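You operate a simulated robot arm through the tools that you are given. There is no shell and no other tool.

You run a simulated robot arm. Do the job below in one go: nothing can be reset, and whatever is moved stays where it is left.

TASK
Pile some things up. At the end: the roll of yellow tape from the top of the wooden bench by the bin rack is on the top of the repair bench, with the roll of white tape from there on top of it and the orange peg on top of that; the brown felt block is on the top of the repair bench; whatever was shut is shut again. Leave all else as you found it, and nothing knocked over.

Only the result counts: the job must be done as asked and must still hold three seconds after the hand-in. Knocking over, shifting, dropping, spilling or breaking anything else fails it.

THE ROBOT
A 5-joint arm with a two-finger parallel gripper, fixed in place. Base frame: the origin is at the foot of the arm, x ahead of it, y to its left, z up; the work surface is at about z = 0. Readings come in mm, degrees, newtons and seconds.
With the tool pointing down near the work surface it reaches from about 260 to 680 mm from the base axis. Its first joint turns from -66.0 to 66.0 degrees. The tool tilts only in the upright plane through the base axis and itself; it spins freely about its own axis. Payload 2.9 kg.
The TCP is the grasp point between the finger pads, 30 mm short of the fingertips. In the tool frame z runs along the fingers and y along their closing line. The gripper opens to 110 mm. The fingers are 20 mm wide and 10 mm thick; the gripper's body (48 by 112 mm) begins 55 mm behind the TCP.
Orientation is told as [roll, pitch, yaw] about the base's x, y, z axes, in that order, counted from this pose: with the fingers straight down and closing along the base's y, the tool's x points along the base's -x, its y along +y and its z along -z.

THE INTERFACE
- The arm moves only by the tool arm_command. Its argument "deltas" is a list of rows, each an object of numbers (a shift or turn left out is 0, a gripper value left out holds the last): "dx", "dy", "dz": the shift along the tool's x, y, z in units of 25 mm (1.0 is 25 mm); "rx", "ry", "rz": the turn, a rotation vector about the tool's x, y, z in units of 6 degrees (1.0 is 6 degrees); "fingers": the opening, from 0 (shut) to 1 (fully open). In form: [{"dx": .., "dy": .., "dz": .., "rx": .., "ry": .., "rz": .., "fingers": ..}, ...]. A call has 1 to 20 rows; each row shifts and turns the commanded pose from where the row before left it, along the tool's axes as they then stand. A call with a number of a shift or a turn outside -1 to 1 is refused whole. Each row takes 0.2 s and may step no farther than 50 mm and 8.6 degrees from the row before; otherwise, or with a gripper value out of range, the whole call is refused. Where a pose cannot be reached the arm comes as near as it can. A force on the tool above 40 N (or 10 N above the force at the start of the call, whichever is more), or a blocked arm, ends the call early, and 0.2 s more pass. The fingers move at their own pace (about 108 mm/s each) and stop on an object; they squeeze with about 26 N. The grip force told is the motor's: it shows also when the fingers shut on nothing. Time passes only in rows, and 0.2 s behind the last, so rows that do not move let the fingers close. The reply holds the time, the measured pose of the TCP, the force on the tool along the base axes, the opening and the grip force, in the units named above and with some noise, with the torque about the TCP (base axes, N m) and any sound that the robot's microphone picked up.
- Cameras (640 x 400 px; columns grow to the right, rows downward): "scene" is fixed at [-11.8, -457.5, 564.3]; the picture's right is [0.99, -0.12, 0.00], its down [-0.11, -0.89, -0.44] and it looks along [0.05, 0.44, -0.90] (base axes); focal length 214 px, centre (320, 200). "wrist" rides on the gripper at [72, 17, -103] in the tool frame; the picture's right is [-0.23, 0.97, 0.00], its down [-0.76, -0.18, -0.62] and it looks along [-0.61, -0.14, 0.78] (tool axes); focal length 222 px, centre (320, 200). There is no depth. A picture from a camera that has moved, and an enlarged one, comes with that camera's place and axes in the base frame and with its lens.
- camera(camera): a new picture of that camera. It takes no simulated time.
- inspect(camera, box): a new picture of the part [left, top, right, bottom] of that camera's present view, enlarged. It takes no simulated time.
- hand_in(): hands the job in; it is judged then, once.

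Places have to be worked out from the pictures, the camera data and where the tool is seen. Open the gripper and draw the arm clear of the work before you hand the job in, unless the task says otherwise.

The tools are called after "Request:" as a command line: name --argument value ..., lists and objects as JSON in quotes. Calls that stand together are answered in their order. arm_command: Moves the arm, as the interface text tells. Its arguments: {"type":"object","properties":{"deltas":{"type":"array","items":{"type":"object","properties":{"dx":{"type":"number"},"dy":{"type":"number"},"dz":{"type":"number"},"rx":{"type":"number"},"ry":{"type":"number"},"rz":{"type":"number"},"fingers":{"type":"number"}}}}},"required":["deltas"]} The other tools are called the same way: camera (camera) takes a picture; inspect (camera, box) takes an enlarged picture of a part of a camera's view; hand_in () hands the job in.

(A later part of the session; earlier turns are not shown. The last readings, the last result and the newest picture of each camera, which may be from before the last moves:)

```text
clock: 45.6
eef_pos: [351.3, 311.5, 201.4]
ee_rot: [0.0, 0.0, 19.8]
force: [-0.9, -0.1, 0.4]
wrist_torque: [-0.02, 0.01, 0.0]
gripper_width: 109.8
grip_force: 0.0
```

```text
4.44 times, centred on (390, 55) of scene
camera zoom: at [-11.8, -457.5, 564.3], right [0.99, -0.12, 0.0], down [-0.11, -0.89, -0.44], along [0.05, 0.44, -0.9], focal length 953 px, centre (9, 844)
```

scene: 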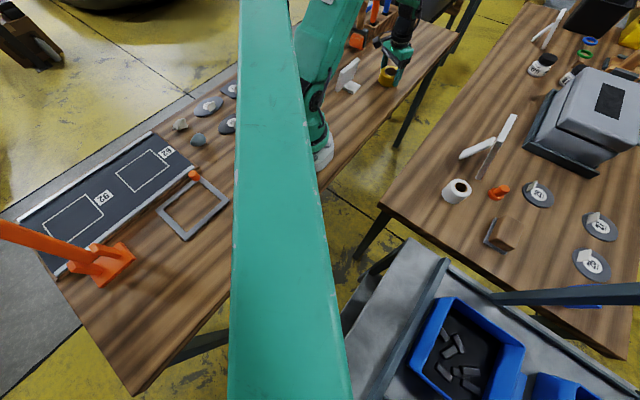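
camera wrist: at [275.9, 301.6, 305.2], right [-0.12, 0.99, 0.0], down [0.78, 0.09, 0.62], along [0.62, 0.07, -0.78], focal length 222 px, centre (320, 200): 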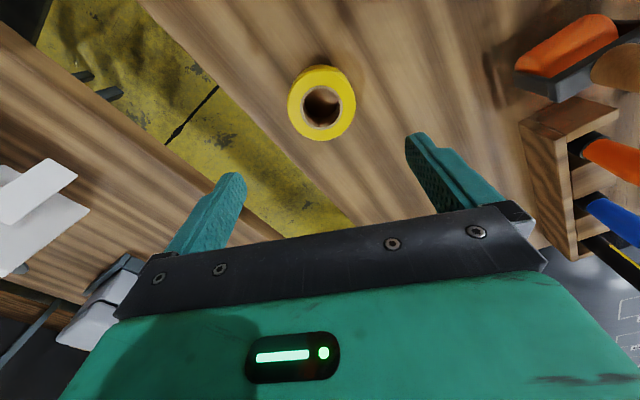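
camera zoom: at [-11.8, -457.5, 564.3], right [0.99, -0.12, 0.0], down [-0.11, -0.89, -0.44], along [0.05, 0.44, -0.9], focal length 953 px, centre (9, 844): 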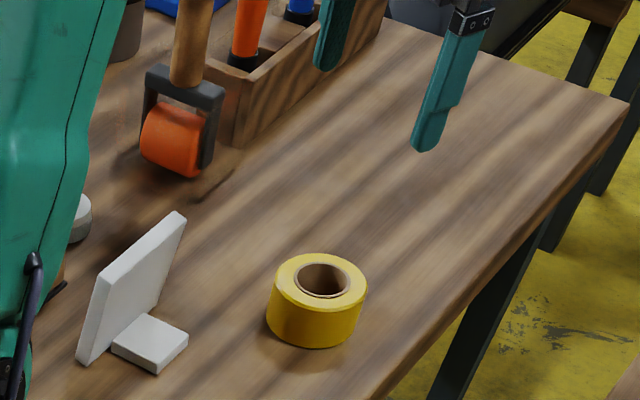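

The yellow roll stands at about (351.5, 312). Next I spin to yaw 0 and travel to above the white roll near (411, -214), staying at z ≈ 200 and inside x < 420, clear of the kit card.

Request:
arm_command --deltas '[{"rz": 1}, {"rz": 1}, {"rz": 1}, {"rz": 0.3}, {"dx": -0.109, "dy": -0.956}, {"dx": -0.109, "dy": -0.956}, {"dx": -0.109, "dy": -0.956}, {"dx": -0.109, "dy": -0.956}, {"dx": -0.109, "dy": -0.956}, {"dx": -0.109, "dy": -0.956}, {"dx": -0.109, "dy": -0.956}, {"dx": -0.109, "dy": -0.956}, {"dx": -0.109, "dy": -0.956}, {"dx": -0.109, "dy": -0.956}, {"dx": -0.109, "dy": -0.956}]'

Request:
arm_command --deltas '[{"dx": -0.109, "dy": -0.956}, {"dx": -0.109, "dy": -0.956}, {"dx": -0.109, "dy": -0.956}, {"dx": -0.109, "dy": -0.956}, {"dx": -0.109, "dy": -0.956}, {"dx": -0.109, "dy": -0.956}, {"dx": -0.109, "dy": -0.956}, {"dx": -0.109, "dy": -0.956}, {"dx": -0.109, "dy": -0.956}, {"dx": -0.109, "dy": -0.956}, {"dx": -0.109, "dy": -0.956}, {}]'

Request:
camera --camera "wrist"

Request:
inspect --camera "wrist" --box '[240, 20, 400, 140]'

```text
clock: 48.8
eef_pos: [381.8, 49.8, 201.7]
ee_rot: [0.0, 0.0, 0.0]
force: [-0.3, -0.2, 0.8]
wrist_torque: [0.0, -0.01, 0.0]
gripper_width: 110.1
grip_force: 0.0
```

```text
clock: 51.4
eef_pos: [411.2, -213.3, 199.6]
ee_rot: [0.1, 0.0, 0.0]
force: [0.1, -0.1, 0.5]
wrist_torque: [0.01, -0.02, -0.03]
gripper_width: 110.0
grip_force: 0.1
```

```text
taken
camera wrist: at [337.8, -198.0, 303.6], right [0.23, 0.97, 0.0], down [0.76, -0.18, 0.62], along [0.61, -0.14, -0.78], focal length 222 px, centre (320, 200)
```

wrist: 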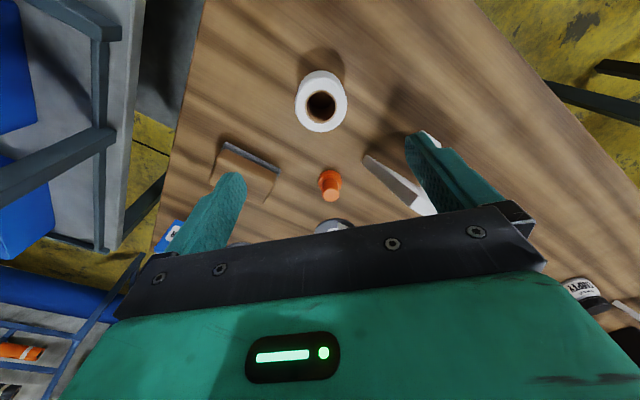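

```text
3.33 times, centred on (320, 80) of wrist
camera zoom: at [337.8, -198.0, 303.6], right [0.23, 0.97, 0.0], down [0.76, -0.18, 0.62], along [0.61, -0.14, -0.78], focal length 740 px, centre (320, 600)
```

zoom: 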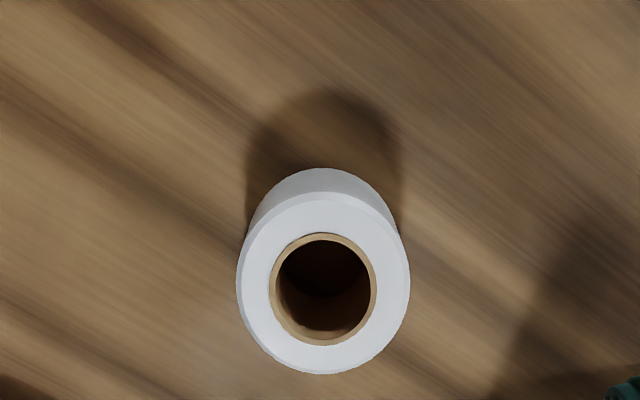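

The white roll's centre lies within ~2 mm of the tool axis (58 mm across, ~44 mm tall). I descend to z ≈ 44 so the fingertips stay ~14 mm above its bottom, and grip.

Request:
arm_command --deltas '[{"dx": 0.04, "dz": 1}, {"dz": 1}, {"dz": 1}, {"dz": 1}, {"dz": 1}, {"dz": 0.8}, {"dz": 0.42}, {}]'

Request:
camera --camera "wrist"

Request:
camera --camera "scene"

```text
clock: 53.2
eef_pos: [410.8, -212.9, 45.8]
ee_rot: [0.0, -0.1, -0.1]
force: [-0.2, -0.8, -0.4]
wrist_torque: [0.0, -0.03, -0.01]
gripper_width: 110.1
grip_force: 0.0
```

```text
taken
camera wrist: at [337.0, -196.8, 150.4], right [0.23, 0.97, 0.0], down [0.76, -0.18, 0.62], along [0.61, -0.14, -0.78], focal length 222 px, centre (320, 200)
```

wrist: 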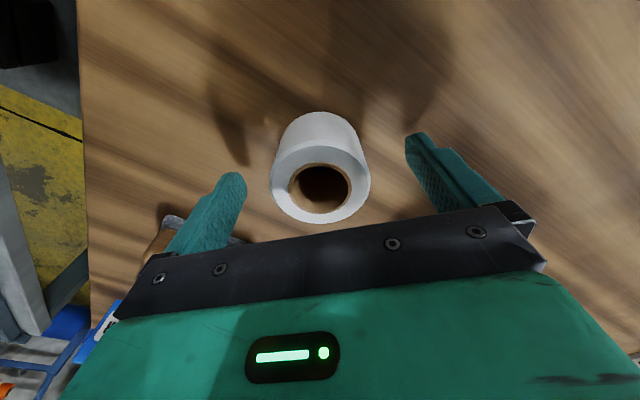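

```text
taken
```

scene: 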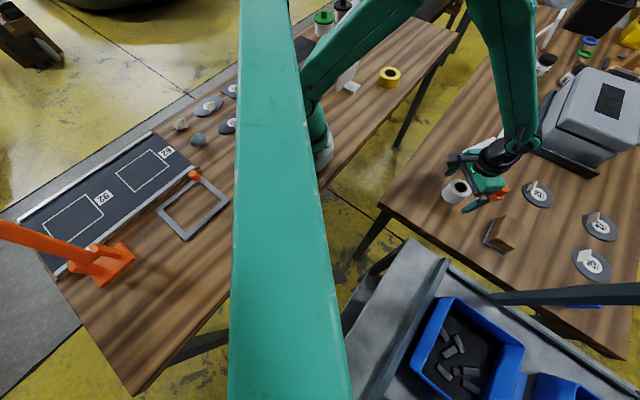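

The roll sits centrally between the fingers with plenty of room. I close and lift.

Request:
arm_command --deltas '[{"fingers": 0}, {"fingers": 0}, {"fingers": 0}, {"fingers": 0}]'

Request:
arm_command --deltas '[{"dz": -0.4}, {"dz": -0.8}, {"dz": -1}, {"dz": -1}, {"dz": -1}, {"dz": -1}, {"dz": -1}, {}]'

Request:
camera --camera "wrist"

```text
clock: 54.2
eef_pos: [409.5, -212.7, 47.1]
ee_rot: [0.0, 0.1, 0.0]
force: [0.0, -0.1, -0.1]
wrist_torque: [0.0, -0.03, 0.0]
gripper_width: 56.4
grip_force: 25.7
```

```text
clock: 56.0
eef_pos: [407.5, -211.8, 203.3]
ee_rot: [0.0, 0.0, 0.0]
force: [-0.5, 0.8, -0.8]
wrist_torque: [0.0, -0.02, 0.0]
gripper_width: 56.8
grip_force: 26.0
```

```text
taken
camera wrist: at [335.5, -196.4, 306.8], right [0.23, 0.97, 0.0], down [0.76, -0.18, 0.62], along [0.61, -0.14, -0.78], focal length 222 px, centre (320, 200)
```

wrist: 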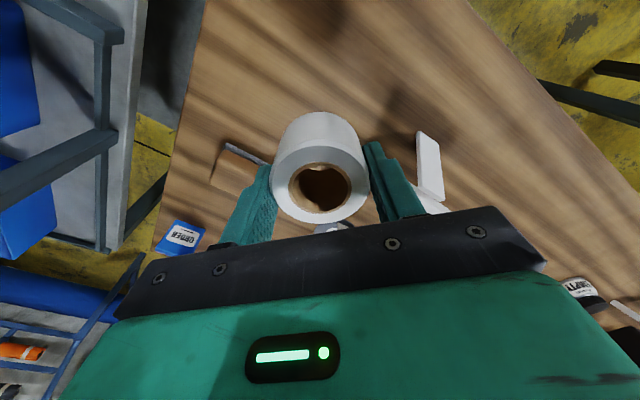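

The white roll is held (56.6 mm). I carry it back along the same route to above the yellow roll.

Request:
arm_command --deltas '[{"dx": 0.05, "dy": 0.5}, {"dx": 0.1055, "dy": 0.9527}, {"dx": 0.1055, "dy": 0.9527}, {"dx": 0.1055, "dy": 0.9527}, {"dx": 0.1055, "dy": 0.9527}, {"dx": 0.1055, "dy": 0.9527}, {"dx": 0.1055, "dy": 0.9527}, {"dx": 0.1055, "dy": 0.9527}, {"dx": 0.1055, "dy": 0.9527}, {"dx": 0.1055, "dy": 0.9527}, {"dx": 0.1055, "dy": 0.9527}, {"dx": 0.1055, "dy": 0.9527}]'

Request:
arm_command --deltas '[{"dx": 0.1055, "dy": 0.9527}, {"dx": 0.1055, "dy": 0.9527}, {"dx": 0.1055, "dy": 0.9527}, {"dx": 0.1055, "dy": 0.9527}, {"dx": 0.1055, "dy": 0.9527}, {"dx": 0.1055, "dy": 0.9527}, {"dx": 0.1055, "dy": 0.9527}, {"dx": 0.1055, "dy": 0.9527}, {"dx": 0.1055, "dy": 0.9527}, {"dx": 0.1055, "dy": 0.9527}, {"dx": 0.05, "dy": 0.45}, {}]'

Request:
arm_command --deltas '[{}]'

Request:
arm_command --deltas '[{}]'

Request:
camera --camera "wrist"

Request:
inspect --camera "scene" --box '[320, 10, 460, 100]'

```text
clock: 58.6
eef_pos: [381.5, 60.8, 201.6]
ee_rot: [0.0, 0.0, 0.0]
force: [-0.1, -0.2, -0.5]
wrist_torque: [0.01, 0.01, -0.02]
gripper_width: 56.5
grip_force: 26.4
```

```text
clock: 61.2
eef_pos: [353.0, 308.2, 198.7]
ee_rot: [0.1, 0.0, 0.0]
force: [0.8, -1.1, -1.1]
wrist_torque: [-0.01, 0.01, 0.0]
gripper_width: 56.2
grip_force: 25.9
```

```text
clock: 61.6
eef_pos: [352.7, 309.6, 198.5]
ee_rot: [0.0, 0.1, 0.1]
force: [0.0, 0.5, 0.5]
wrist_torque: [0.01, 0.01, 0.01]
gripper_width: 56.6
grip_force: 25.8
```

```text
clock: 62.0
eef_pos: [352.5, 308.3, 199.4]
ee_rot: [0.0, -0.1, 0.0]
force: [0.0, -0.2, -0.6]
wrist_torque: [0.0, 0.0, 0.02]
gripper_width: 56.2
grip_force: 25.6
```

```text
taken
camera wrist: at [279.0, 324.6, 302.7], right [0.23, 0.97, 0.0], down [0.76, -0.18, 0.62], along [0.61, -0.14, -0.78], focal length 222 px, centre (320, 200)
```

wrist: 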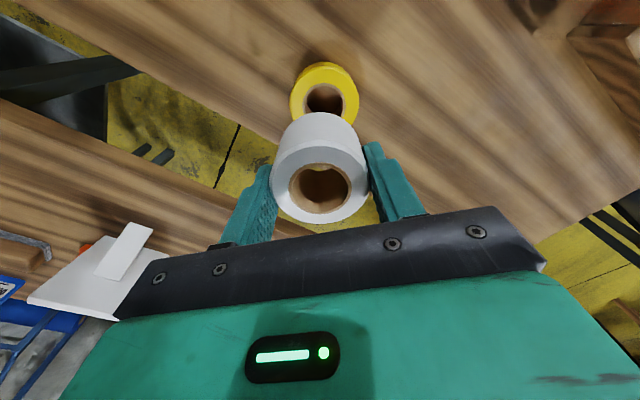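

```text
4.44 times, centred on (390, 55) of scene
camera zoom: at [-11.8, -457.5, 564.3], right [0.99, -0.12, 0.0], down [-0.11, -0.89, -0.44], along [0.05, 0.44, -0.9], focal length 953 px, centre (9, 844)
```

zoom: 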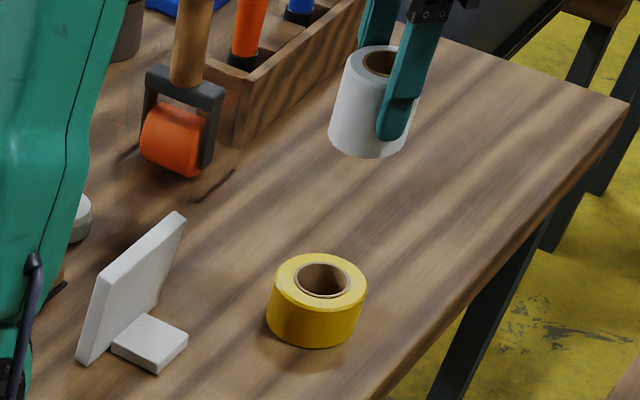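

The white roll hangs above the yellow one, about 3.5 mm short in y. I zoom on the yellow roll to confirm the offset before lowering.

Request:
inspect --camera "wrist" --box '[240, 20, 400, 140]'

```text
3.33 times, centred on (320, 80) of wrist
camera zoom: at [279.0, 324.6, 302.7], right [0.23, 0.97, 0.0], down [0.76, -0.18, 0.62], along [0.61, -0.14, -0.78], focal length 740 px, centre (320, 600)
```

zoom: 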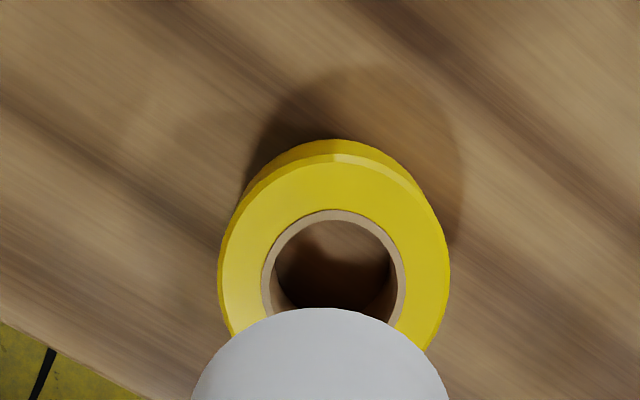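

Offset is ~3 mm in y only. I correct it and lower to ~10 mm above the expected contact height (TCP z ≈ 80).

Request:
arm_command --deltas '[{"dy": 0.13}, {"dz": 1}, {"dz": 1}, {"dz": 1}, {"dz": 0.8}, {"dz": 0.5}, {}]'

Request:
camera --camera "wrist"

Request:
inspect --camera "scene" --box '[350, 40, 430, 100]'

```text
clock: 63.6
eef_pos: [351.9, 313.9, 92.5]
ee_rot: [0.0, 0.0, 0.0]
force: [-0.5, -0.4, -1.4]
wrist_torque: [0.01, 0.01, -0.03]
gripper_width: 56.2
grip_force: 25.7
```

```text
taken
camera wrist: at [278.8, 328.8, 196.5], right [0.23, 0.97, 0.0], down [0.76, -0.18, 0.62], along [0.61, -0.14, -0.78], focal length 222 px, centre (320, 200)
```

wrist: 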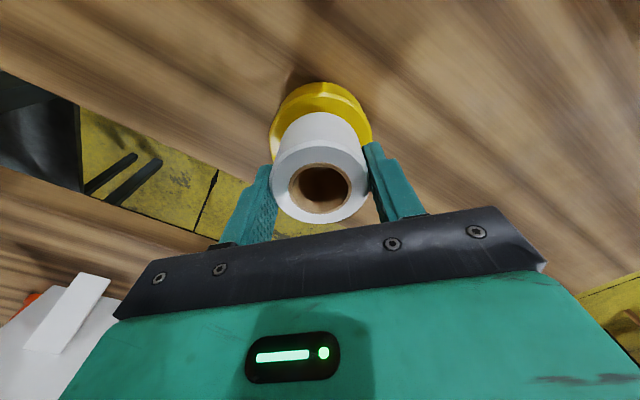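

```text
6.67 times, centred on (390, 70) of scene
camera zoom: at [-11.8, -457.5, 564.3], right [0.99, -0.12, 0.0], down [-0.11, -0.89, -0.44], along [0.05, 0.44, -0.9], focal length 1430 px, centre (-147, 1067)
```

zoom: 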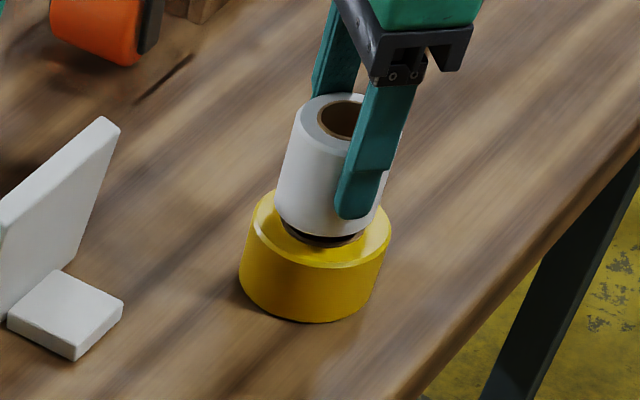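

White is well centred over yellow with a small gap left. I lower the last millimetres in small steps.

Request:
arm_command --deltas '[{"dz": 0.15}, {"dz": 0.12}, {"dz": 0.08}, {}]'

Request:
arm_command --deltas '[{"dz": 0.05}, {}]'

Request:
arm_command --deltas '[{"dz": 0.05}, {}]'

```text
clock: 64.6
eef_pos: [353.7, 313.3, 84.2]
ee_rot: [0.1, -0.1, 0.1]
force: [-0.6, -4.4, 13.0]
wrist_torque: [-0.37, 0.12, 0.04]
gripper_width: 56.3
grip_force: 26.4
```

```text
clock: 65.2
eef_pos: [352.7, 314.4, 84.4]
ee_rot: [0.1, -0.2, 0.0]
force: [2.8, 0.3, 8.5]
wrist_torque: [0.0, -0.1, 0.08]
gripper_width: 55.9
grip_force: 26.2
```

```text
clock: 65.8
eef_pos: [351.3, 313.3, 83.1]
ee_rot: [0.1, 0.0, -0.1]
force: [0.9, -0.2, 15.9]
wrist_torque: [-0.08, -0.02, 0.11]
gripper_width: 56.4
grip_force: 25.8
```

Contact (16 N). I relieve ~1.2 mm, then open gently.

Request:
arm_command --deltas '[{"dz": -0.06}, {}, {"fingers": 0.6}, {"fingers": 0.8}, {}]'

Request:
camera --camera "wrist"

Request:
inspect --camera "scene" --box '[350, 40, 430, 100]'

```text
clock: 67.0
eef_pos: [352.9, 313.8, 83.4]
ee_rot: [0.1, -0.1, -0.1]
force: [0.0, -0.5, 0.2]
wrist_torque: [-0.04, -0.01, 0.0]
gripper_width: 87.8
grip_force: 0.1
```

```text
taken
camera wrist: at [279.4, 329.2, 186.6], right [0.23, 0.97, 0.0], down [0.76, -0.18, 0.62], along [0.61, -0.14, -0.78], focal length 222 px, centre (320, 200)
```

wrist: 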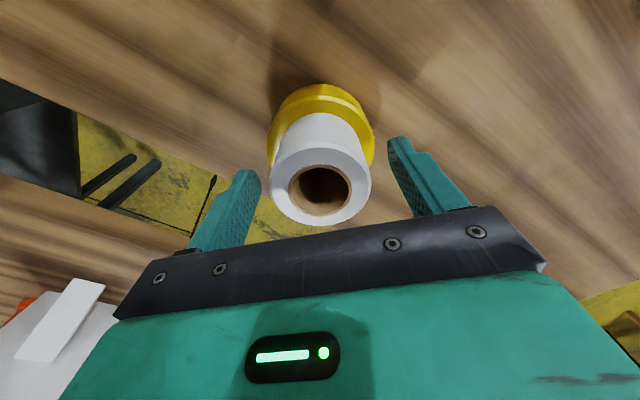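

```text
6.67 times, centred on (390, 70) of scene
camera zoom: at [-11.8, -457.5, 564.3], right [0.99, -0.12, 0.0], down [-0.11, -0.89, -0.44], along [0.05, 0.44, -0.9], focal length 1430 px, centre (-147, 1067)
```

zoom: 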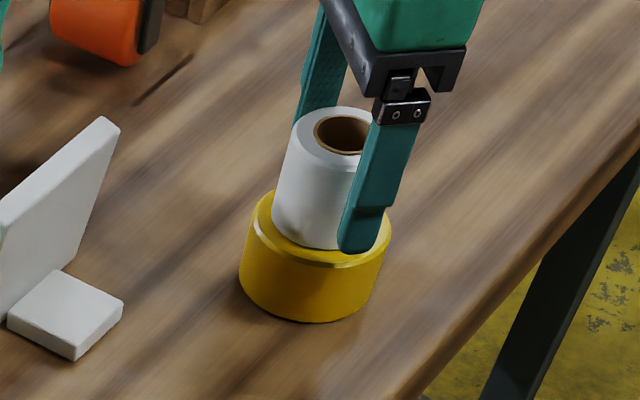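

White is standing flat on yellow and released. I raise straight up and record where the stack's top centre appears.

Request:
arm_command --deltas '[{"dz": -0.5}, {"dz": -1}, {"dz": -1}, {"dz": -1}, {"dz": -1}, {"dz": -1}, {"fingers": 1}]'

Request:
arm_command --deltas '[{}]'

Request:
camera --camera "wrist"

Request:
inspect --camera "wrist" --box '[240, 20, 400, 140]'

Request:
inspect --camera "scene" --box '[350, 40, 430, 100]'

```text
clock: 68.6
eef_pos: [353.8, 314.6, 221.1]
ee_rot: [0.1, 0.1, 0.1]
force: [-0.3, -0.2, -0.3]
wrist_torque: [0.02, 0.03, -0.03]
gripper_width: 110.0
grip_force: 0.1
```

```text
clock: 69.0
eef_pos: [353.8, 313.7, 222.6]
ee_rot: [0.1, 0.0, 0.0]
force: [-0.5, 0.2, 0.2]
wrist_torque: [0.03, -0.04, -0.01]
gripper_width: 109.8
grip_force: 0.0
```

```text
taken
camera wrist: at [279.9, 329.0, 324.6], right [0.23, 0.97, 0.0], down [0.76, -0.18, 0.62], along [0.61, -0.14, -0.78], focal length 222 px, centre (320, 200)
```

wrist: 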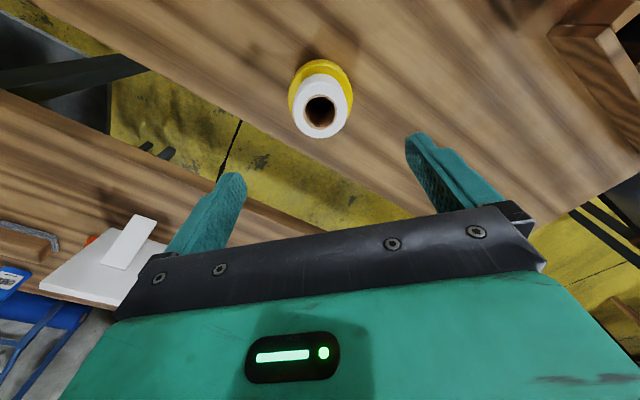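

```text
3.33 times, centred on (320, 80) of wrist
camera zoom: at [279.9, 329.0, 324.6], right [0.23, 0.97, 0.0], down [0.76, -0.18, 0.62], along [0.61, -0.14, -0.78], focal length 740 px, centre (320, 600)
```

zoom: 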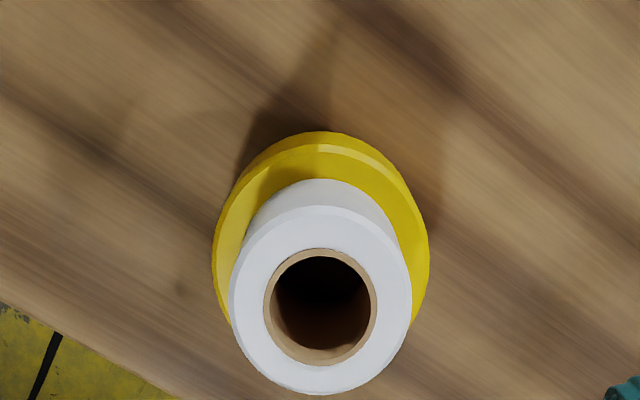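

```text
6.67 times, centred on (390, 70) of scene
camera zoom: at [-11.8, -457.5, 564.3], right [0.99, -0.12, 0.0], down [-0.11, -0.89, -0.44], along [0.05, 0.44, -0.9], focal length 1430 px, centre (-147, 1067)
```

zoom: 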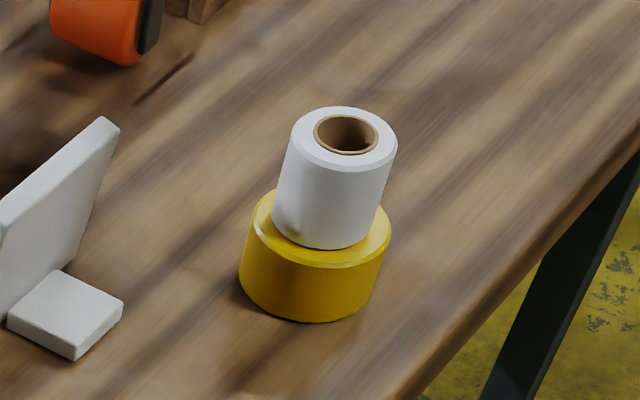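

The stack's two rolls are aligned within a millimetre, top centre at about (353, 314). Next the orange peg near (530, -229): I'll approach with yaw 134° so the fingers close parallel to the kit card and the camera bracket stays on the far side from it. First the spin, in place.

Request:
arm_command --deltas '[{"rz": -1}, {"rz": -1}, {"rz": -1}, {"rz": -1}, {"rz": -1}, {"rz": -1}, {"rz": -1}, {"rz": -1}, {"rz": -1}, {"rz": -1}, {"rz": -1}, {"rz": -1}, {"rz": -1}, {"rz": -1}, {"rz": -1}, {"rz": -1}, {"rz": -1}, {"rz": -1}, {"rz": -1}, {"rz": -1}]'

Request:
arm_command --deltas '[{"rz": -1}, {"rz": -1}, {"rz": -0.333}, {"dx": 0.982, "dy": 0.472}, {"dx": 0.982, "dy": 0.472}, {"dx": 0.982, "dy": 0.472}, {"dx": 0.982, "dy": 0.472}, {"dx": 0.982, "dy": 0.472}, {"dx": 0.982, "dy": 0.472}, {"dx": 0.982, "dy": 0.472}, {"dx": 0.982, "dy": 0.472}, {"dx": 0.982, "dy": 0.472}, {"dx": 0.982, "dy": 0.472}, {"dx": 0.982, "dy": 0.472}, {"dx": 0.982, "dy": 0.472}, {}]'

```text
clock: 73.2
eef_pos: [352.3, 313.0, 221.8]
ee_rot: [0.0, 0.0, 120.1]
force: [0.3, -0.5, -0.4]
wrist_torque: [0.03, 0.01, 0.03]
gripper_width: 109.8
grip_force: 0.0
```

```text
clock: 76.6
eef_pos: [456.6, 1.8, 220.2]
ee_rot: [0.0, 0.1, 134.1]
force: [-0.3, 0.4, 0.0]
wrist_torque: [-0.04, 0.01, 0.02]
gripper_width: 110.0
grip_force: 0.2
```

At (457, 2). I continue over to the peg; fingertips at ~190 mm clear the 150 mm card.

Request:
arm_command --deltas '[{"dx": 0.982, "dy": 0.472}, {"dx": 0.982, "dy": 0.472}, {"dx": 0.982, "dy": 0.472}, {"dx": 0.982, "dy": 0.472}, {"dx": 0.982, "dy": 0.472}, {"dx": 0.982, "dy": 0.472}, {"dx": 0.982, "dy": 0.472}, {"dx": 0.982, "dy": 0.472}, {"dx": 0.982, "dy": 0.472}, {}]'

Request:
camera --camera "wrist"

Request:
inspect --camera "wrist" --box '[240, 20, 400, 140]'

Request:
camera --camera "scene"

```text
clock: 78.8
eef_pos: [533.7, -230.1, 219.2]
ee_rot: [0.0, 0.0, 134.0]
force: [-0.4, 0.6, -0.1]
wrist_torque: [-0.01, -0.02, 0.0]
gripper_width: 110.1
grip_force: 0.1
```

```text
taken
camera wrist: at [570.5, -295.5, 323.4], right [-0.86, -0.51, 0.0], down [-0.4, 0.67, 0.62], along [-0.32, 0.53, -0.78], focal length 222 px, centre (320, 200)
```

wrist: 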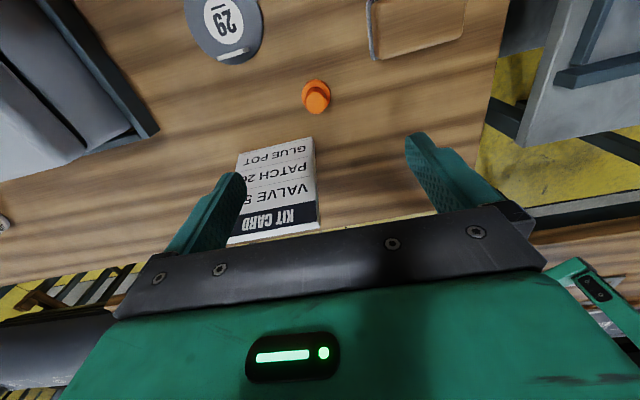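

```text
3.33 times, centred on (320, 80) of wrist
camera zoom: at [570.5, -295.5, 323.4], right [-0.86, -0.51, 0.0], down [-0.4, 0.67, 0.62], along [-0.32, 0.53, -0.78], focal length 740 px, centre (320, 600)
```

zoom: 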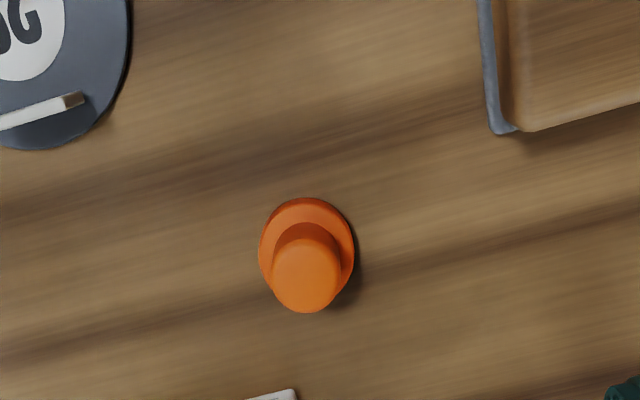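

```text
taken
```

scene: 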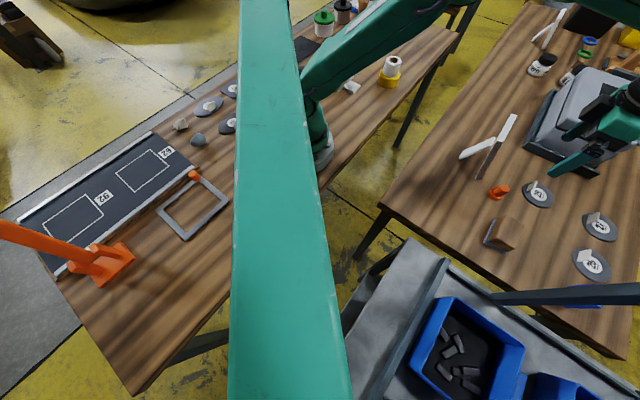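

The peg (flange ~39 mm, pin ~25 mm, ~38 mm tall) is about 6 mm off the tool axis, at about (536, -224). I narrow the fingers to ~66 mm, correct the offset and descend partway.

Request:
arm_command --deltas '[{"dx": -0.092, "dy": -0.239, "fingers": 0.6}, {"dz": 1}, {"dz": 1}, {"dz": 1}, {"dz": 1}, {"dz": 0.4}, {}]'

Request:
camera --camera "wrist"

Request:
inspect --camera "wrist" --box '[240, 80, 400, 200]'

Request:
camera --camera "scene"

```text
clock: 80.4
eef_pos: [535.6, -224.2, 112.7]
ee_rot: [0.0, -0.1, 134.0]
force: [0.0, 0.1, 0.2]
wrist_torque: [0.0, 0.01, -0.01]
gripper_width: 66.4
grip_force: 0.1
```

```text
taken
camera wrist: at [573.3, -290.6, 215.1], right [-0.86, -0.51, 0.0], down [-0.4, 0.67, 0.62], along [-0.32, 0.53, -0.78], focal length 222 px, centre (320, 200)
```

wrist: 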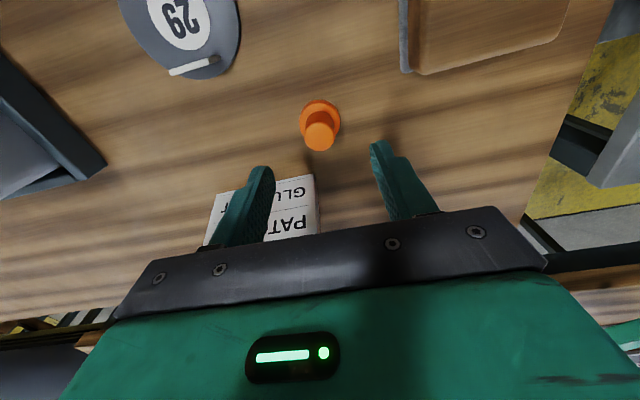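

```text
3.33 times, centred on (320, 140) of wrist
camera zoom: at [573.3, -290.6, 215.1], right [-0.86, -0.51, 0.0], down [-0.4, 0.67, 0.62], along [-0.32, 0.53, -0.78], focal length 740 px, centre (320, 400)
```

zoom: 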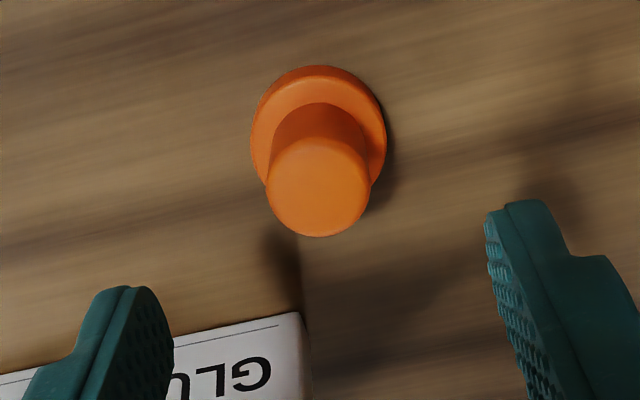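

```text
taken
```

scene: 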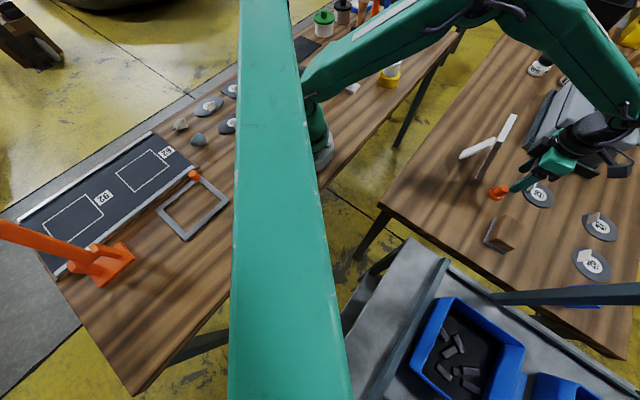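

Peg is centred laterally and along the tool. I descend to TCP z ≈ 45 (fingertips ~15 mm, above the flange) and grip the pin.

Request:
arm_command --deltas '[{"dz": 1}, {"dz": 1}, {"dz": 0.7}, {}]'

Request:
camera --camera "wrist"

Request:
inspect --camera "scene" --box '[460, 150, 580, 240]'

```text
clock: 81.4
eef_pos: [535.3, -225.3, 44.0]
ee_rot: [0.1, 0.0, 133.8]
force: [-0.6, -0.1, -1.0]
wrist_torque: [-0.03, -0.05, -0.01]
gripper_width: 66.0
grip_force: 0.1
```

```text
taken
camera wrist: at [572.5, -290.3, 148.0], right [-0.86, -0.51, 0.0], down [-0.4, 0.67, 0.62], along [-0.32, 0.54, -0.78], focal length 222 px, centre (320, 200)
```

wrist: 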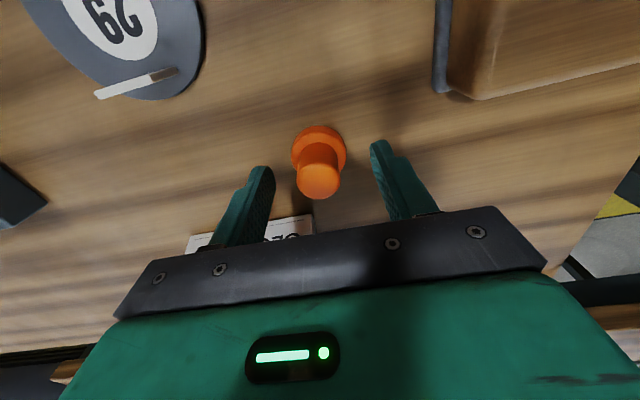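

```text
4.44 times, centred on (520, 195) of scene
camera zoom: at [-11.8, -457.5, 564.3], right [0.99, -0.12, 0.0], down [-0.11, -0.89, -0.44], along [0.05, 0.44, -0.9], focal length 953 px, centre (-569, 222)
```

zoom: 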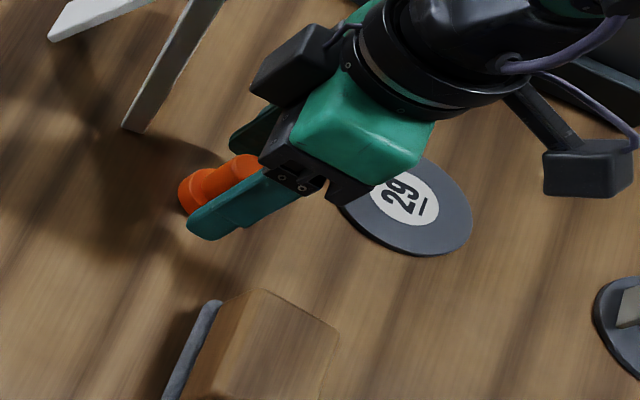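

The pin is between the fingers, tips just above the flange, no contact forces. I close and lift.

Request:
arm_command --deltas '[{"fingers": 0}, {"fingers": 0}, {"fingers": 0}, {"fingers": 0}]'

Request:
arm_command --deltas '[{"dz": -0.4}, {"dz": -0.8}, {"dz": -1}, {"dz": -1}, {"dz": -1}, {"dz": -1}, {"dz": -1}, {"dz": -1}, {}]'

Request:
camera --camera "wrist"

Request:
inspect --camera "wrist" --box '[260, 100, 380, 220]'

Request:
camera --camera "scene"

```text
clock: 82.4
eef_pos: [535.9, -225.6, 44.9]
ee_rot: [0.1, 0.0, 134.0]
force: [0.0, -0.1, -0.1]
wrist_torque: [-0.02, 0.01, -0.02]
gripper_width: 24.7
grip_force: 25.8
```

```text
clock: 84.4
eef_pos: [537.5, -223.3, 222.9]
ee_rot: [0.1, 0.0, 133.9]
force: [-0.1, -0.3, 0.0]
wrist_torque: [0.0, -0.01, -0.02]
gripper_width: 24.6
grip_force: 26.2
```

```text
taken
camera wrist: at [574.4, -288.6, 326.5], right [-0.86, -0.51, 0.0], down [-0.4, 0.67, 0.62], along [-0.32, 0.54, -0.78], focal length 222 px, centre (320, 200)
```

wrist: 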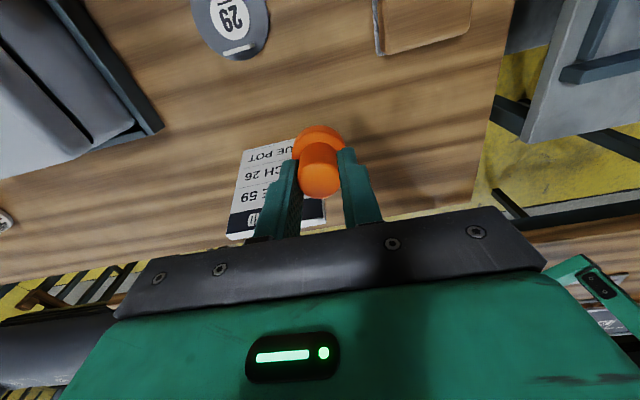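

```text
3.33 times, centred on (320, 160) of wrist
camera zoom: at [574.4, -288.6, 326.5], right [-0.86, -0.51, 0.0], down [-0.4, 0.67, 0.62], along [-0.32, 0.54, -0.78], focal length 740 px, centre (320, 333)
```

zoom: 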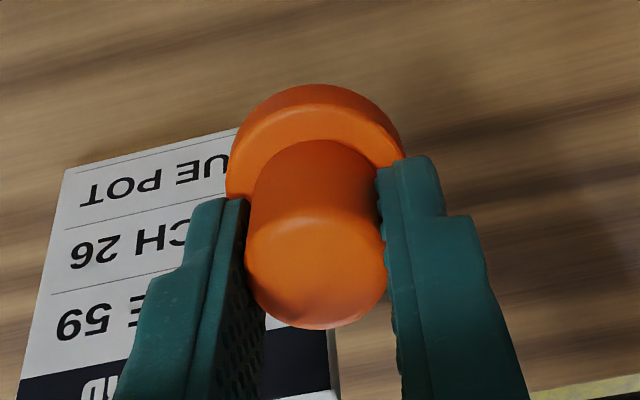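

```text
taken
```

scene: 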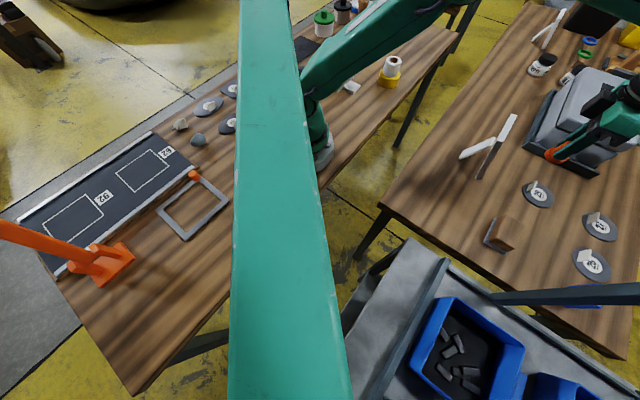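

The peg is gripped by its pin (24.7 mm). I raise a bit more so it clears the kit card comfortably and carry it back towards the stack.

Request:
arm_command --deltas '[{"dz": -1}, {"dx": -0.5, "dy": -0.25}, {"dx": -0.98, "dy": -0.4625}, {"dx": -0.98, "dy": -0.4625}, {"dx": -0.98, "dy": -0.4625}, {"dx": -0.98, "dy": -0.4625}, {"dx": -0.98, "dy": -0.4625}, {"dx": -0.98, "dy": -0.4625}, {"dx": -0.98, "dy": -0.4625}, {"dx": -0.98, "dy": -0.4625}, {"dx": -0.98, "dy": -0.4625}, {"dx": -0.98, "dy": -0.4625}]'

Request:
arm_command --deltas '[{"dx": -0.98, "dy": -0.4625}, {"dx": -0.98, "dy": -0.4625}, {"dx": -0.98, "dy": -0.4625}, {"dx": -0.98, "dy": -0.4625}, {"dx": -0.98, "dy": -0.4625}, {"dx": -0.98, "dy": -0.4625}, {"dx": -0.98, "dy": -0.4625}, {"dx": -0.98, "dy": -0.4625}, {"dx": -0.98, "dy": -0.4625}, {"dx": -0.98, "dy": -0.4625}, {"dx": -0.49, "dy": -0.21}, {}]'

Request:
arm_command --deltas '[{}]'

Request:
camera --camera "wrist"

Request:
inspect --camera "wrist" --box '[240, 20, 400, 140]'

```text
clock: 87.0
eef_pos: [444.5, 46.4, 250.9]
ee_rot: [0.0, 0.0, 134.0]
force: [0.0, 0.0, -0.5]
wrist_torque: [0.03, 0.02, -0.02]
gripper_width: 25.1
grip_force: 26.4
```

```text
clock: 89.6
eef_pos: [350.0, 315.8, 247.7]
ee_rot: [0.0, 0.0, 134.0]
force: [-0.7, -0.2, -0.9]
wrist_torque: [0.04, 0.0, 0.0]
gripper_width: 24.5
grip_force: 26.2
```

```text
clock: 90.0
eef_pos: [351.8, 313.8, 248.5]
ee_rot: [0.1, 0.0, 133.9]
force: [0.0, 0.2, -1.4]
wrist_torque: [0.0, 0.0, -0.03]
gripper_width: 24.4
grip_force: 25.9
```

```text
taken
camera wrist: at [388.6, 249.8, 351.8], right [-0.86, -0.51, 0.0], down [-0.4, 0.67, 0.62], along [-0.32, 0.53, -0.78], focal length 222 px, centre (320, 200)
```

wrist: 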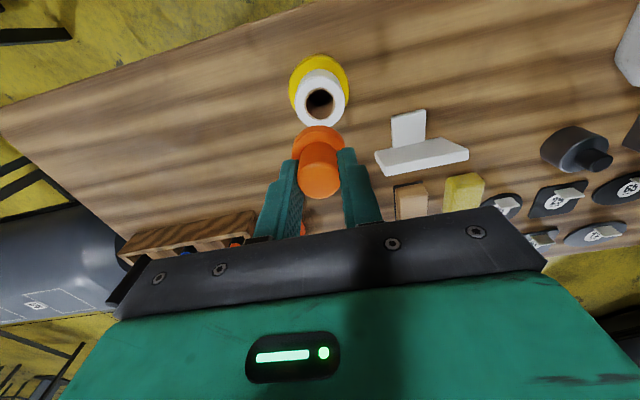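

```text
3.33 times, centred on (320, 80) of wrist
camera zoom: at [388.6, 249.8, 351.8], right [-0.86, -0.51, 0.0], down [-0.4, 0.67, 0.62], along [-0.32, 0.53, -0.78], focal length 740 px, centre (320, 600)
```

zoom: 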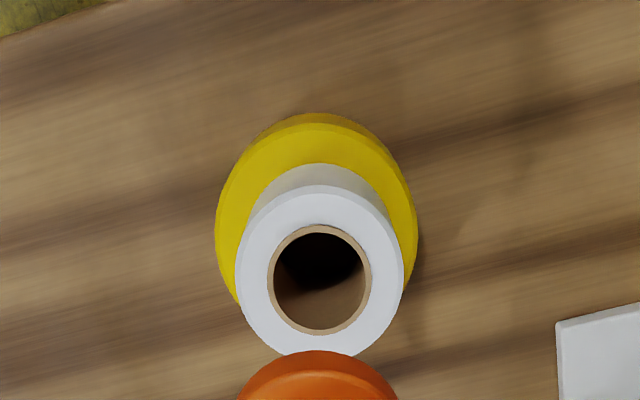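

The white roll's hole and the held peg are lined up within ~1 mm. I lower to ~12 mm above expected contact (TCP z ≈ 125).

Request:
arm_command --deltas '[{"dz": 1}, {"dz": 1}, {"dz": 1}, {"dz": 0.8}, {"dz": 0.5}, {}]'

Request:
camera --camera "wrist"

Request:
inspect --camera "scene" --box '[350, 30, 430, 90]'

Request:
inspect --camera "wrist" --box '[260, 80, 380, 200]'

```text
clock: 91.4
eef_pos: [356.2, 314.9, 137.2]
ee_rot: [0.0, 0.0, 133.9]
force: [-0.1, -0.2, -0.4]
wrist_torque: [-0.01, 0.01, -0.04]
gripper_width: 24.6
grip_force: 26.6
```

```text
taken
camera wrist: at [392.4, 249.5, 240.5], right [-0.86, -0.51, 0.0], down [-0.4, 0.67, 0.62], along [-0.32, 0.53, -0.78], focal length 222 px, centre (320, 200)
```

wrist: 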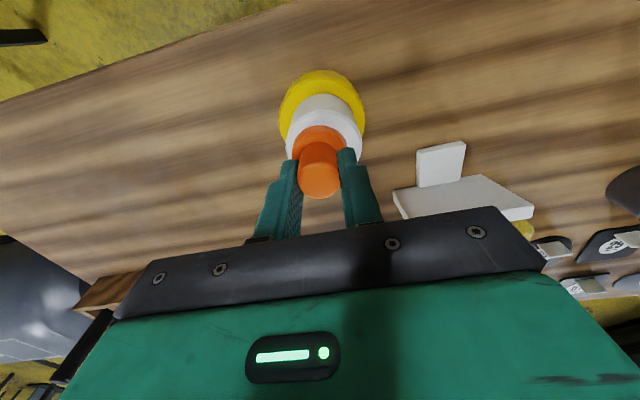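

```text
6.67 times, centred on (390, 60) of scene
camera zoom: at [-11.8, -457.5, 564.3], right [0.99, -0.12, 0.0], down [-0.11, -0.89, -0.44], along [0.05, 0.44, -0.9], focal length 1430 px, centre (-147, 1133)
```

zoom: 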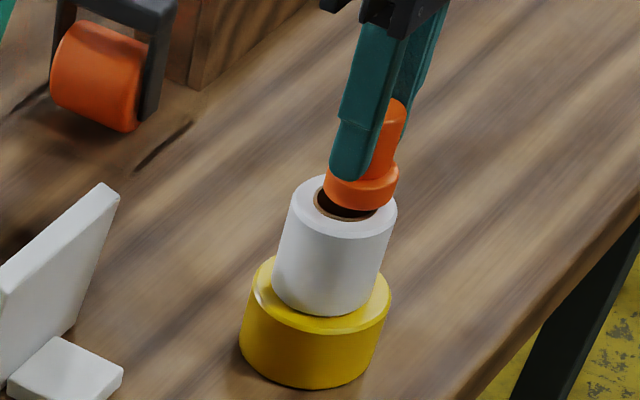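

```text
3.33 times, centred on (320, 140) of wrist
camera zoom: at [392.4, 249.5, 240.5], right [-0.86, -0.51, 0.0], down [-0.4, 0.67, 0.62], along [-0.32, 0.53, -0.78], focal length 740 px, centre (320, 400)
```

zoom: 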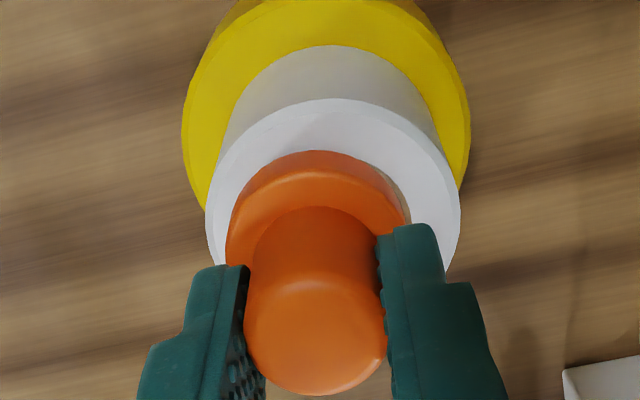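

During descent the tool drifted ~4 mm in x (reading 356, and the picture agrees). I let it settle and re-read before correcting.

Request:
arm_command --deltas '[{}, {}]'

Request:
inspect --camera "wrist" --box '[260, 80, 380, 200]'

```text
clock: 92.0
eef_pos: [356.1, 314.7, 137.2]
ee_rot: [-0.1, 0.0, 133.9]
force: [0.2, -0.7, -1.5]
wrist_torque: [-0.02, 0.0, 0.01]
gripper_width: 24.3
grip_force: 26.0
```

```text
3.33 times, centred on (320, 140) of wrist
camera zoom: at [392.4, 249.6, 240.9], right [-0.86, -0.51, 0.0], down [-0.4, 0.67, 0.62], along [-0.32, 0.54, -0.78], focal length 740 px, centre (320, 400)
```

zoom: 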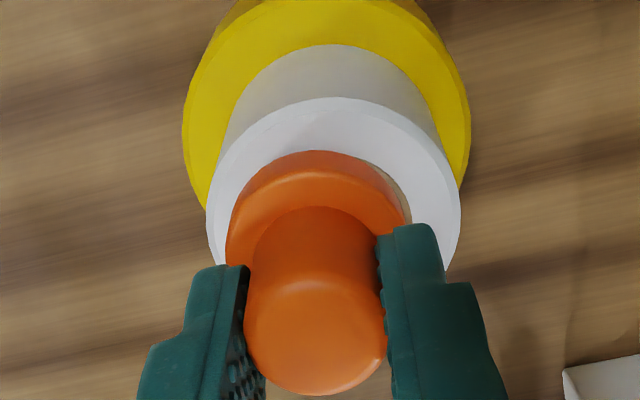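

Steady offset. I apply a correction of about (-4.3, +0.6) mm and check the alignment again.

Request:
arm_command --deltas '[{"dx": -0.137, "dy": 0.107}, {}, {}]'

Request:
inspect --camera "wrist" --box '[260, 80, 380, 200]'

Request:
inspect --camera "scene" --box '[360, 40, 420, 80]'

```text
clock: 92.8
eef_pos: [351.0, 315.1, 137.8]
ee_rot: [0.0, 0.1, 134.1]
force: [0.4, -0.1, 0.1]
wrist_torque: [0.01, -0.04, -0.04]
gripper_width: 24.6
grip_force: 25.7
```

```text
3.33 times, centred on (320, 140) of wrist
camera zoom: at [387.5, 249.5, 241.9], right [-0.86, -0.51, 0.0], down [-0.4, 0.67, 0.62], along [-0.32, 0.54, -0.78], focal length 740 px, centre (320, 400)
```

zoom: 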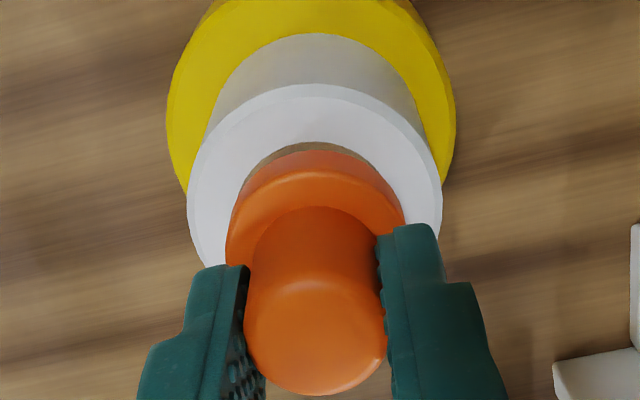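

```text
10.00 times, centred on (390, 60) of scene
camera zoom: at [-11.8, -457.5, 564.3], right [0.99, -0.12, 0.0], down [-0.11, -0.89, -0.44], along [0.05, 0.44, -0.9], focal length 2145 px, centre (-380, 1600)
```

zoom: 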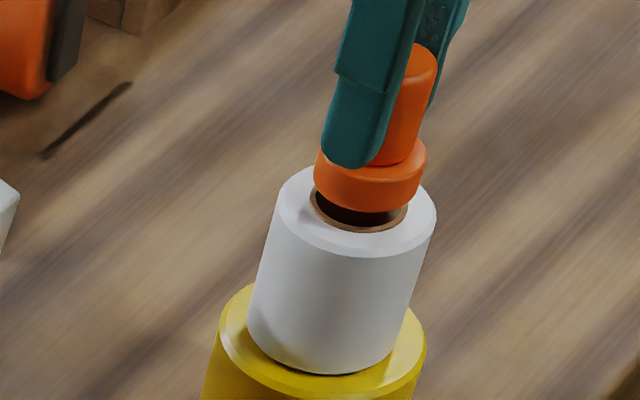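

Aligned in both directions now. I lower the last ~12 mm in small steps, watching the force.

Request:
arm_command --deltas '[{"dz": 0.15}, {"dz": 0.12}, {}]'

Request:
arm_command --deltas '[{"dz": 0.06}, {}]'

Request:
arm_command --deltas '[{"dz": 0.05}, {}]'

```text
clock: 93.6
eef_pos: [350.0, 314.6, 132.2]
ee_rot: [0.0, 0.0, 134.0]
force: [-0.2, -0.2, 0.8]
wrist_torque: [0.01, -0.03, 0.03]
gripper_width: 24.6
grip_force: 25.5
```

```text
clock: 94.2
eef_pos: [349.1, 314.4, 132.4]
ee_rot: [-0.1, -0.1, 134.0]
force: [0.1, -0.6, -0.1]
wrist_torque: [-0.01, 0.02, -0.03]
gripper_width: 24.5
grip_force: 26.0
```

```text
clock: 94.8
eef_pos: [349.4, 316.2, 130.5]
ee_rot: [-0.1, 0.0, 134.1]
force: [-0.4, -0.5, 0.1]
wrist_torque: [0.01, 0.03, -0.01]
gripper_width: 24.2
grip_force: 25.6
```

Still free at z ≈ 130, though x reads slightly lower (349.4). I check alignment in the picture.

Request:
inspect --camera "wrist" --box '[260, 80, 380, 200]'

Request:
inspect --camera "scene" --box '[360, 40, 420, 80]'

```text
3.33 times, centred on (320, 140) of wrist
camera zoom: at [386.4, 250.1, 234.7], right [-0.86, -0.51, 0.0], down [-0.4, 0.67, 0.62], along [-0.32, 0.53, -0.78], focal length 740 px, centre (320, 400)
```

zoom: 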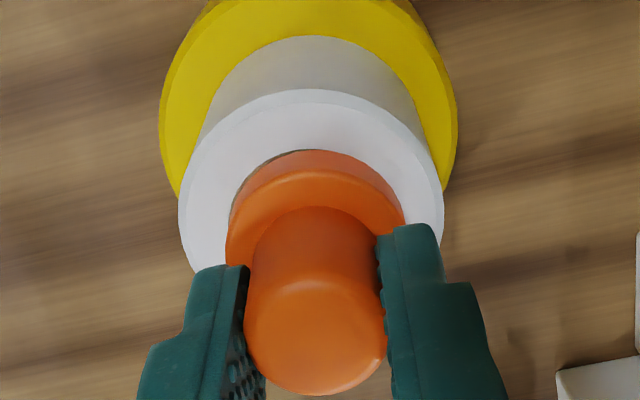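

```text
10.00 times, centred on (390, 60) of scene
camera zoom: at [-11.8, -457.5, 564.3], right [0.99, -0.12, 0.0], down [-0.11, -0.89, -0.44], along [0.05, 0.44, -0.9], focal length 2145 px, centre (-380, 1600)
```

zoom: 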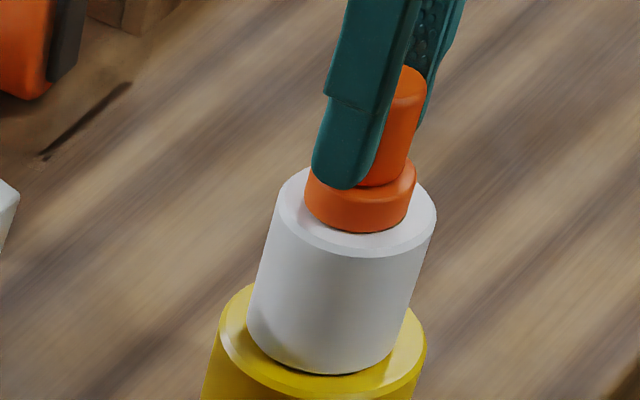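

Offset is only about 1 mm and the flange is nearly touching. I trim 1 mm and keep lowering in small steps.

Request:
arm_command --deltas '[{"dx": 0.028, "dy": -0.034, "dz": 0.05}, {}]'

Request:
arm_command --deltas '[{"dz": 0.05}, {}]'

Request:
arm_command --deltas '[{"dz": 0.04}, {}]'

```text
clock: 95.4
eef_pos: [351.1, 315.5, 130.1]
ee_rot: [-0.1, 0.0, 134.0]
force: [-2.1, -0.2, 6.9]
wrist_torque: [-0.03, 0.05, 0.03]
gripper_width: 24.5
grip_force: 25.9
```

```text
clock: 96.0
eef_pos: [350.7, 315.7, 131.0]
ee_rot: [-0.2, 0.0, 133.9]
force: [-2.4, -1.0, 15.7]
wrist_torque: [-0.09, 0.02, 0.01]
gripper_width: 24.7
grip_force: 26.3
```

```text
clock: 96.6
eef_pos: [352.5, 316.2, 128.3]
ee_rot: [-0.1, 0.0, 134.0]
force: [0.8, -2.9, 17.9]
wrist_torque: [-0.14, -0.07, 0.02]
gripper_width: 24.4
grip_force: 26.0
```

In contact (~18 N). I relieve ~2 mm to bring the force near zero, then check.

Request:
arm_command --deltas '[{"dz": -0.08}, {}]'

Request:
inspect --camera "wrist" --box '[260, 80, 380, 200]'

Request:
inspect --camera "scene" --box '[360, 40, 420, 80]'

```text
clock: 97.2
eef_pos: [350.4, 316.5, 129.5]
ee_rot: [0.0, 0.0, 134.0]
force: [0.3, 1.6, 4.0]
wrist_torque: [0.09, -0.03, -0.02]
gripper_width: 24.4
grip_force: 25.6
```

```text
3.33 times, centred on (320, 140) of wrist
camera zoom: at [387.8, 250.6, 232.5], right [-0.86, -0.51, 0.0], down [-0.4, 0.67, 0.62], along [-0.32, 0.53, -0.78], focal length 740 px, centre (320, 400)
```

zoom: 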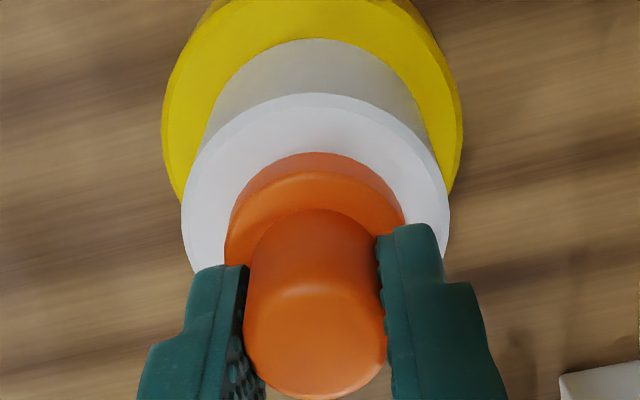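

```text
10.00 times, centred on (390, 60) of scene
camera zoom: at [-11.9, -457.6, 564.3], right [0.99, -0.12, 0.0], down [-0.11, -0.89, -0.44], along [0.05, 0.44, -0.9], focal length 2145 px, centre (-380, 1600)
```

zoom: 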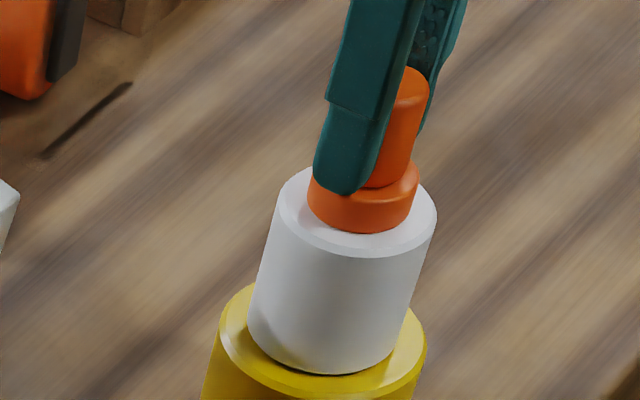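

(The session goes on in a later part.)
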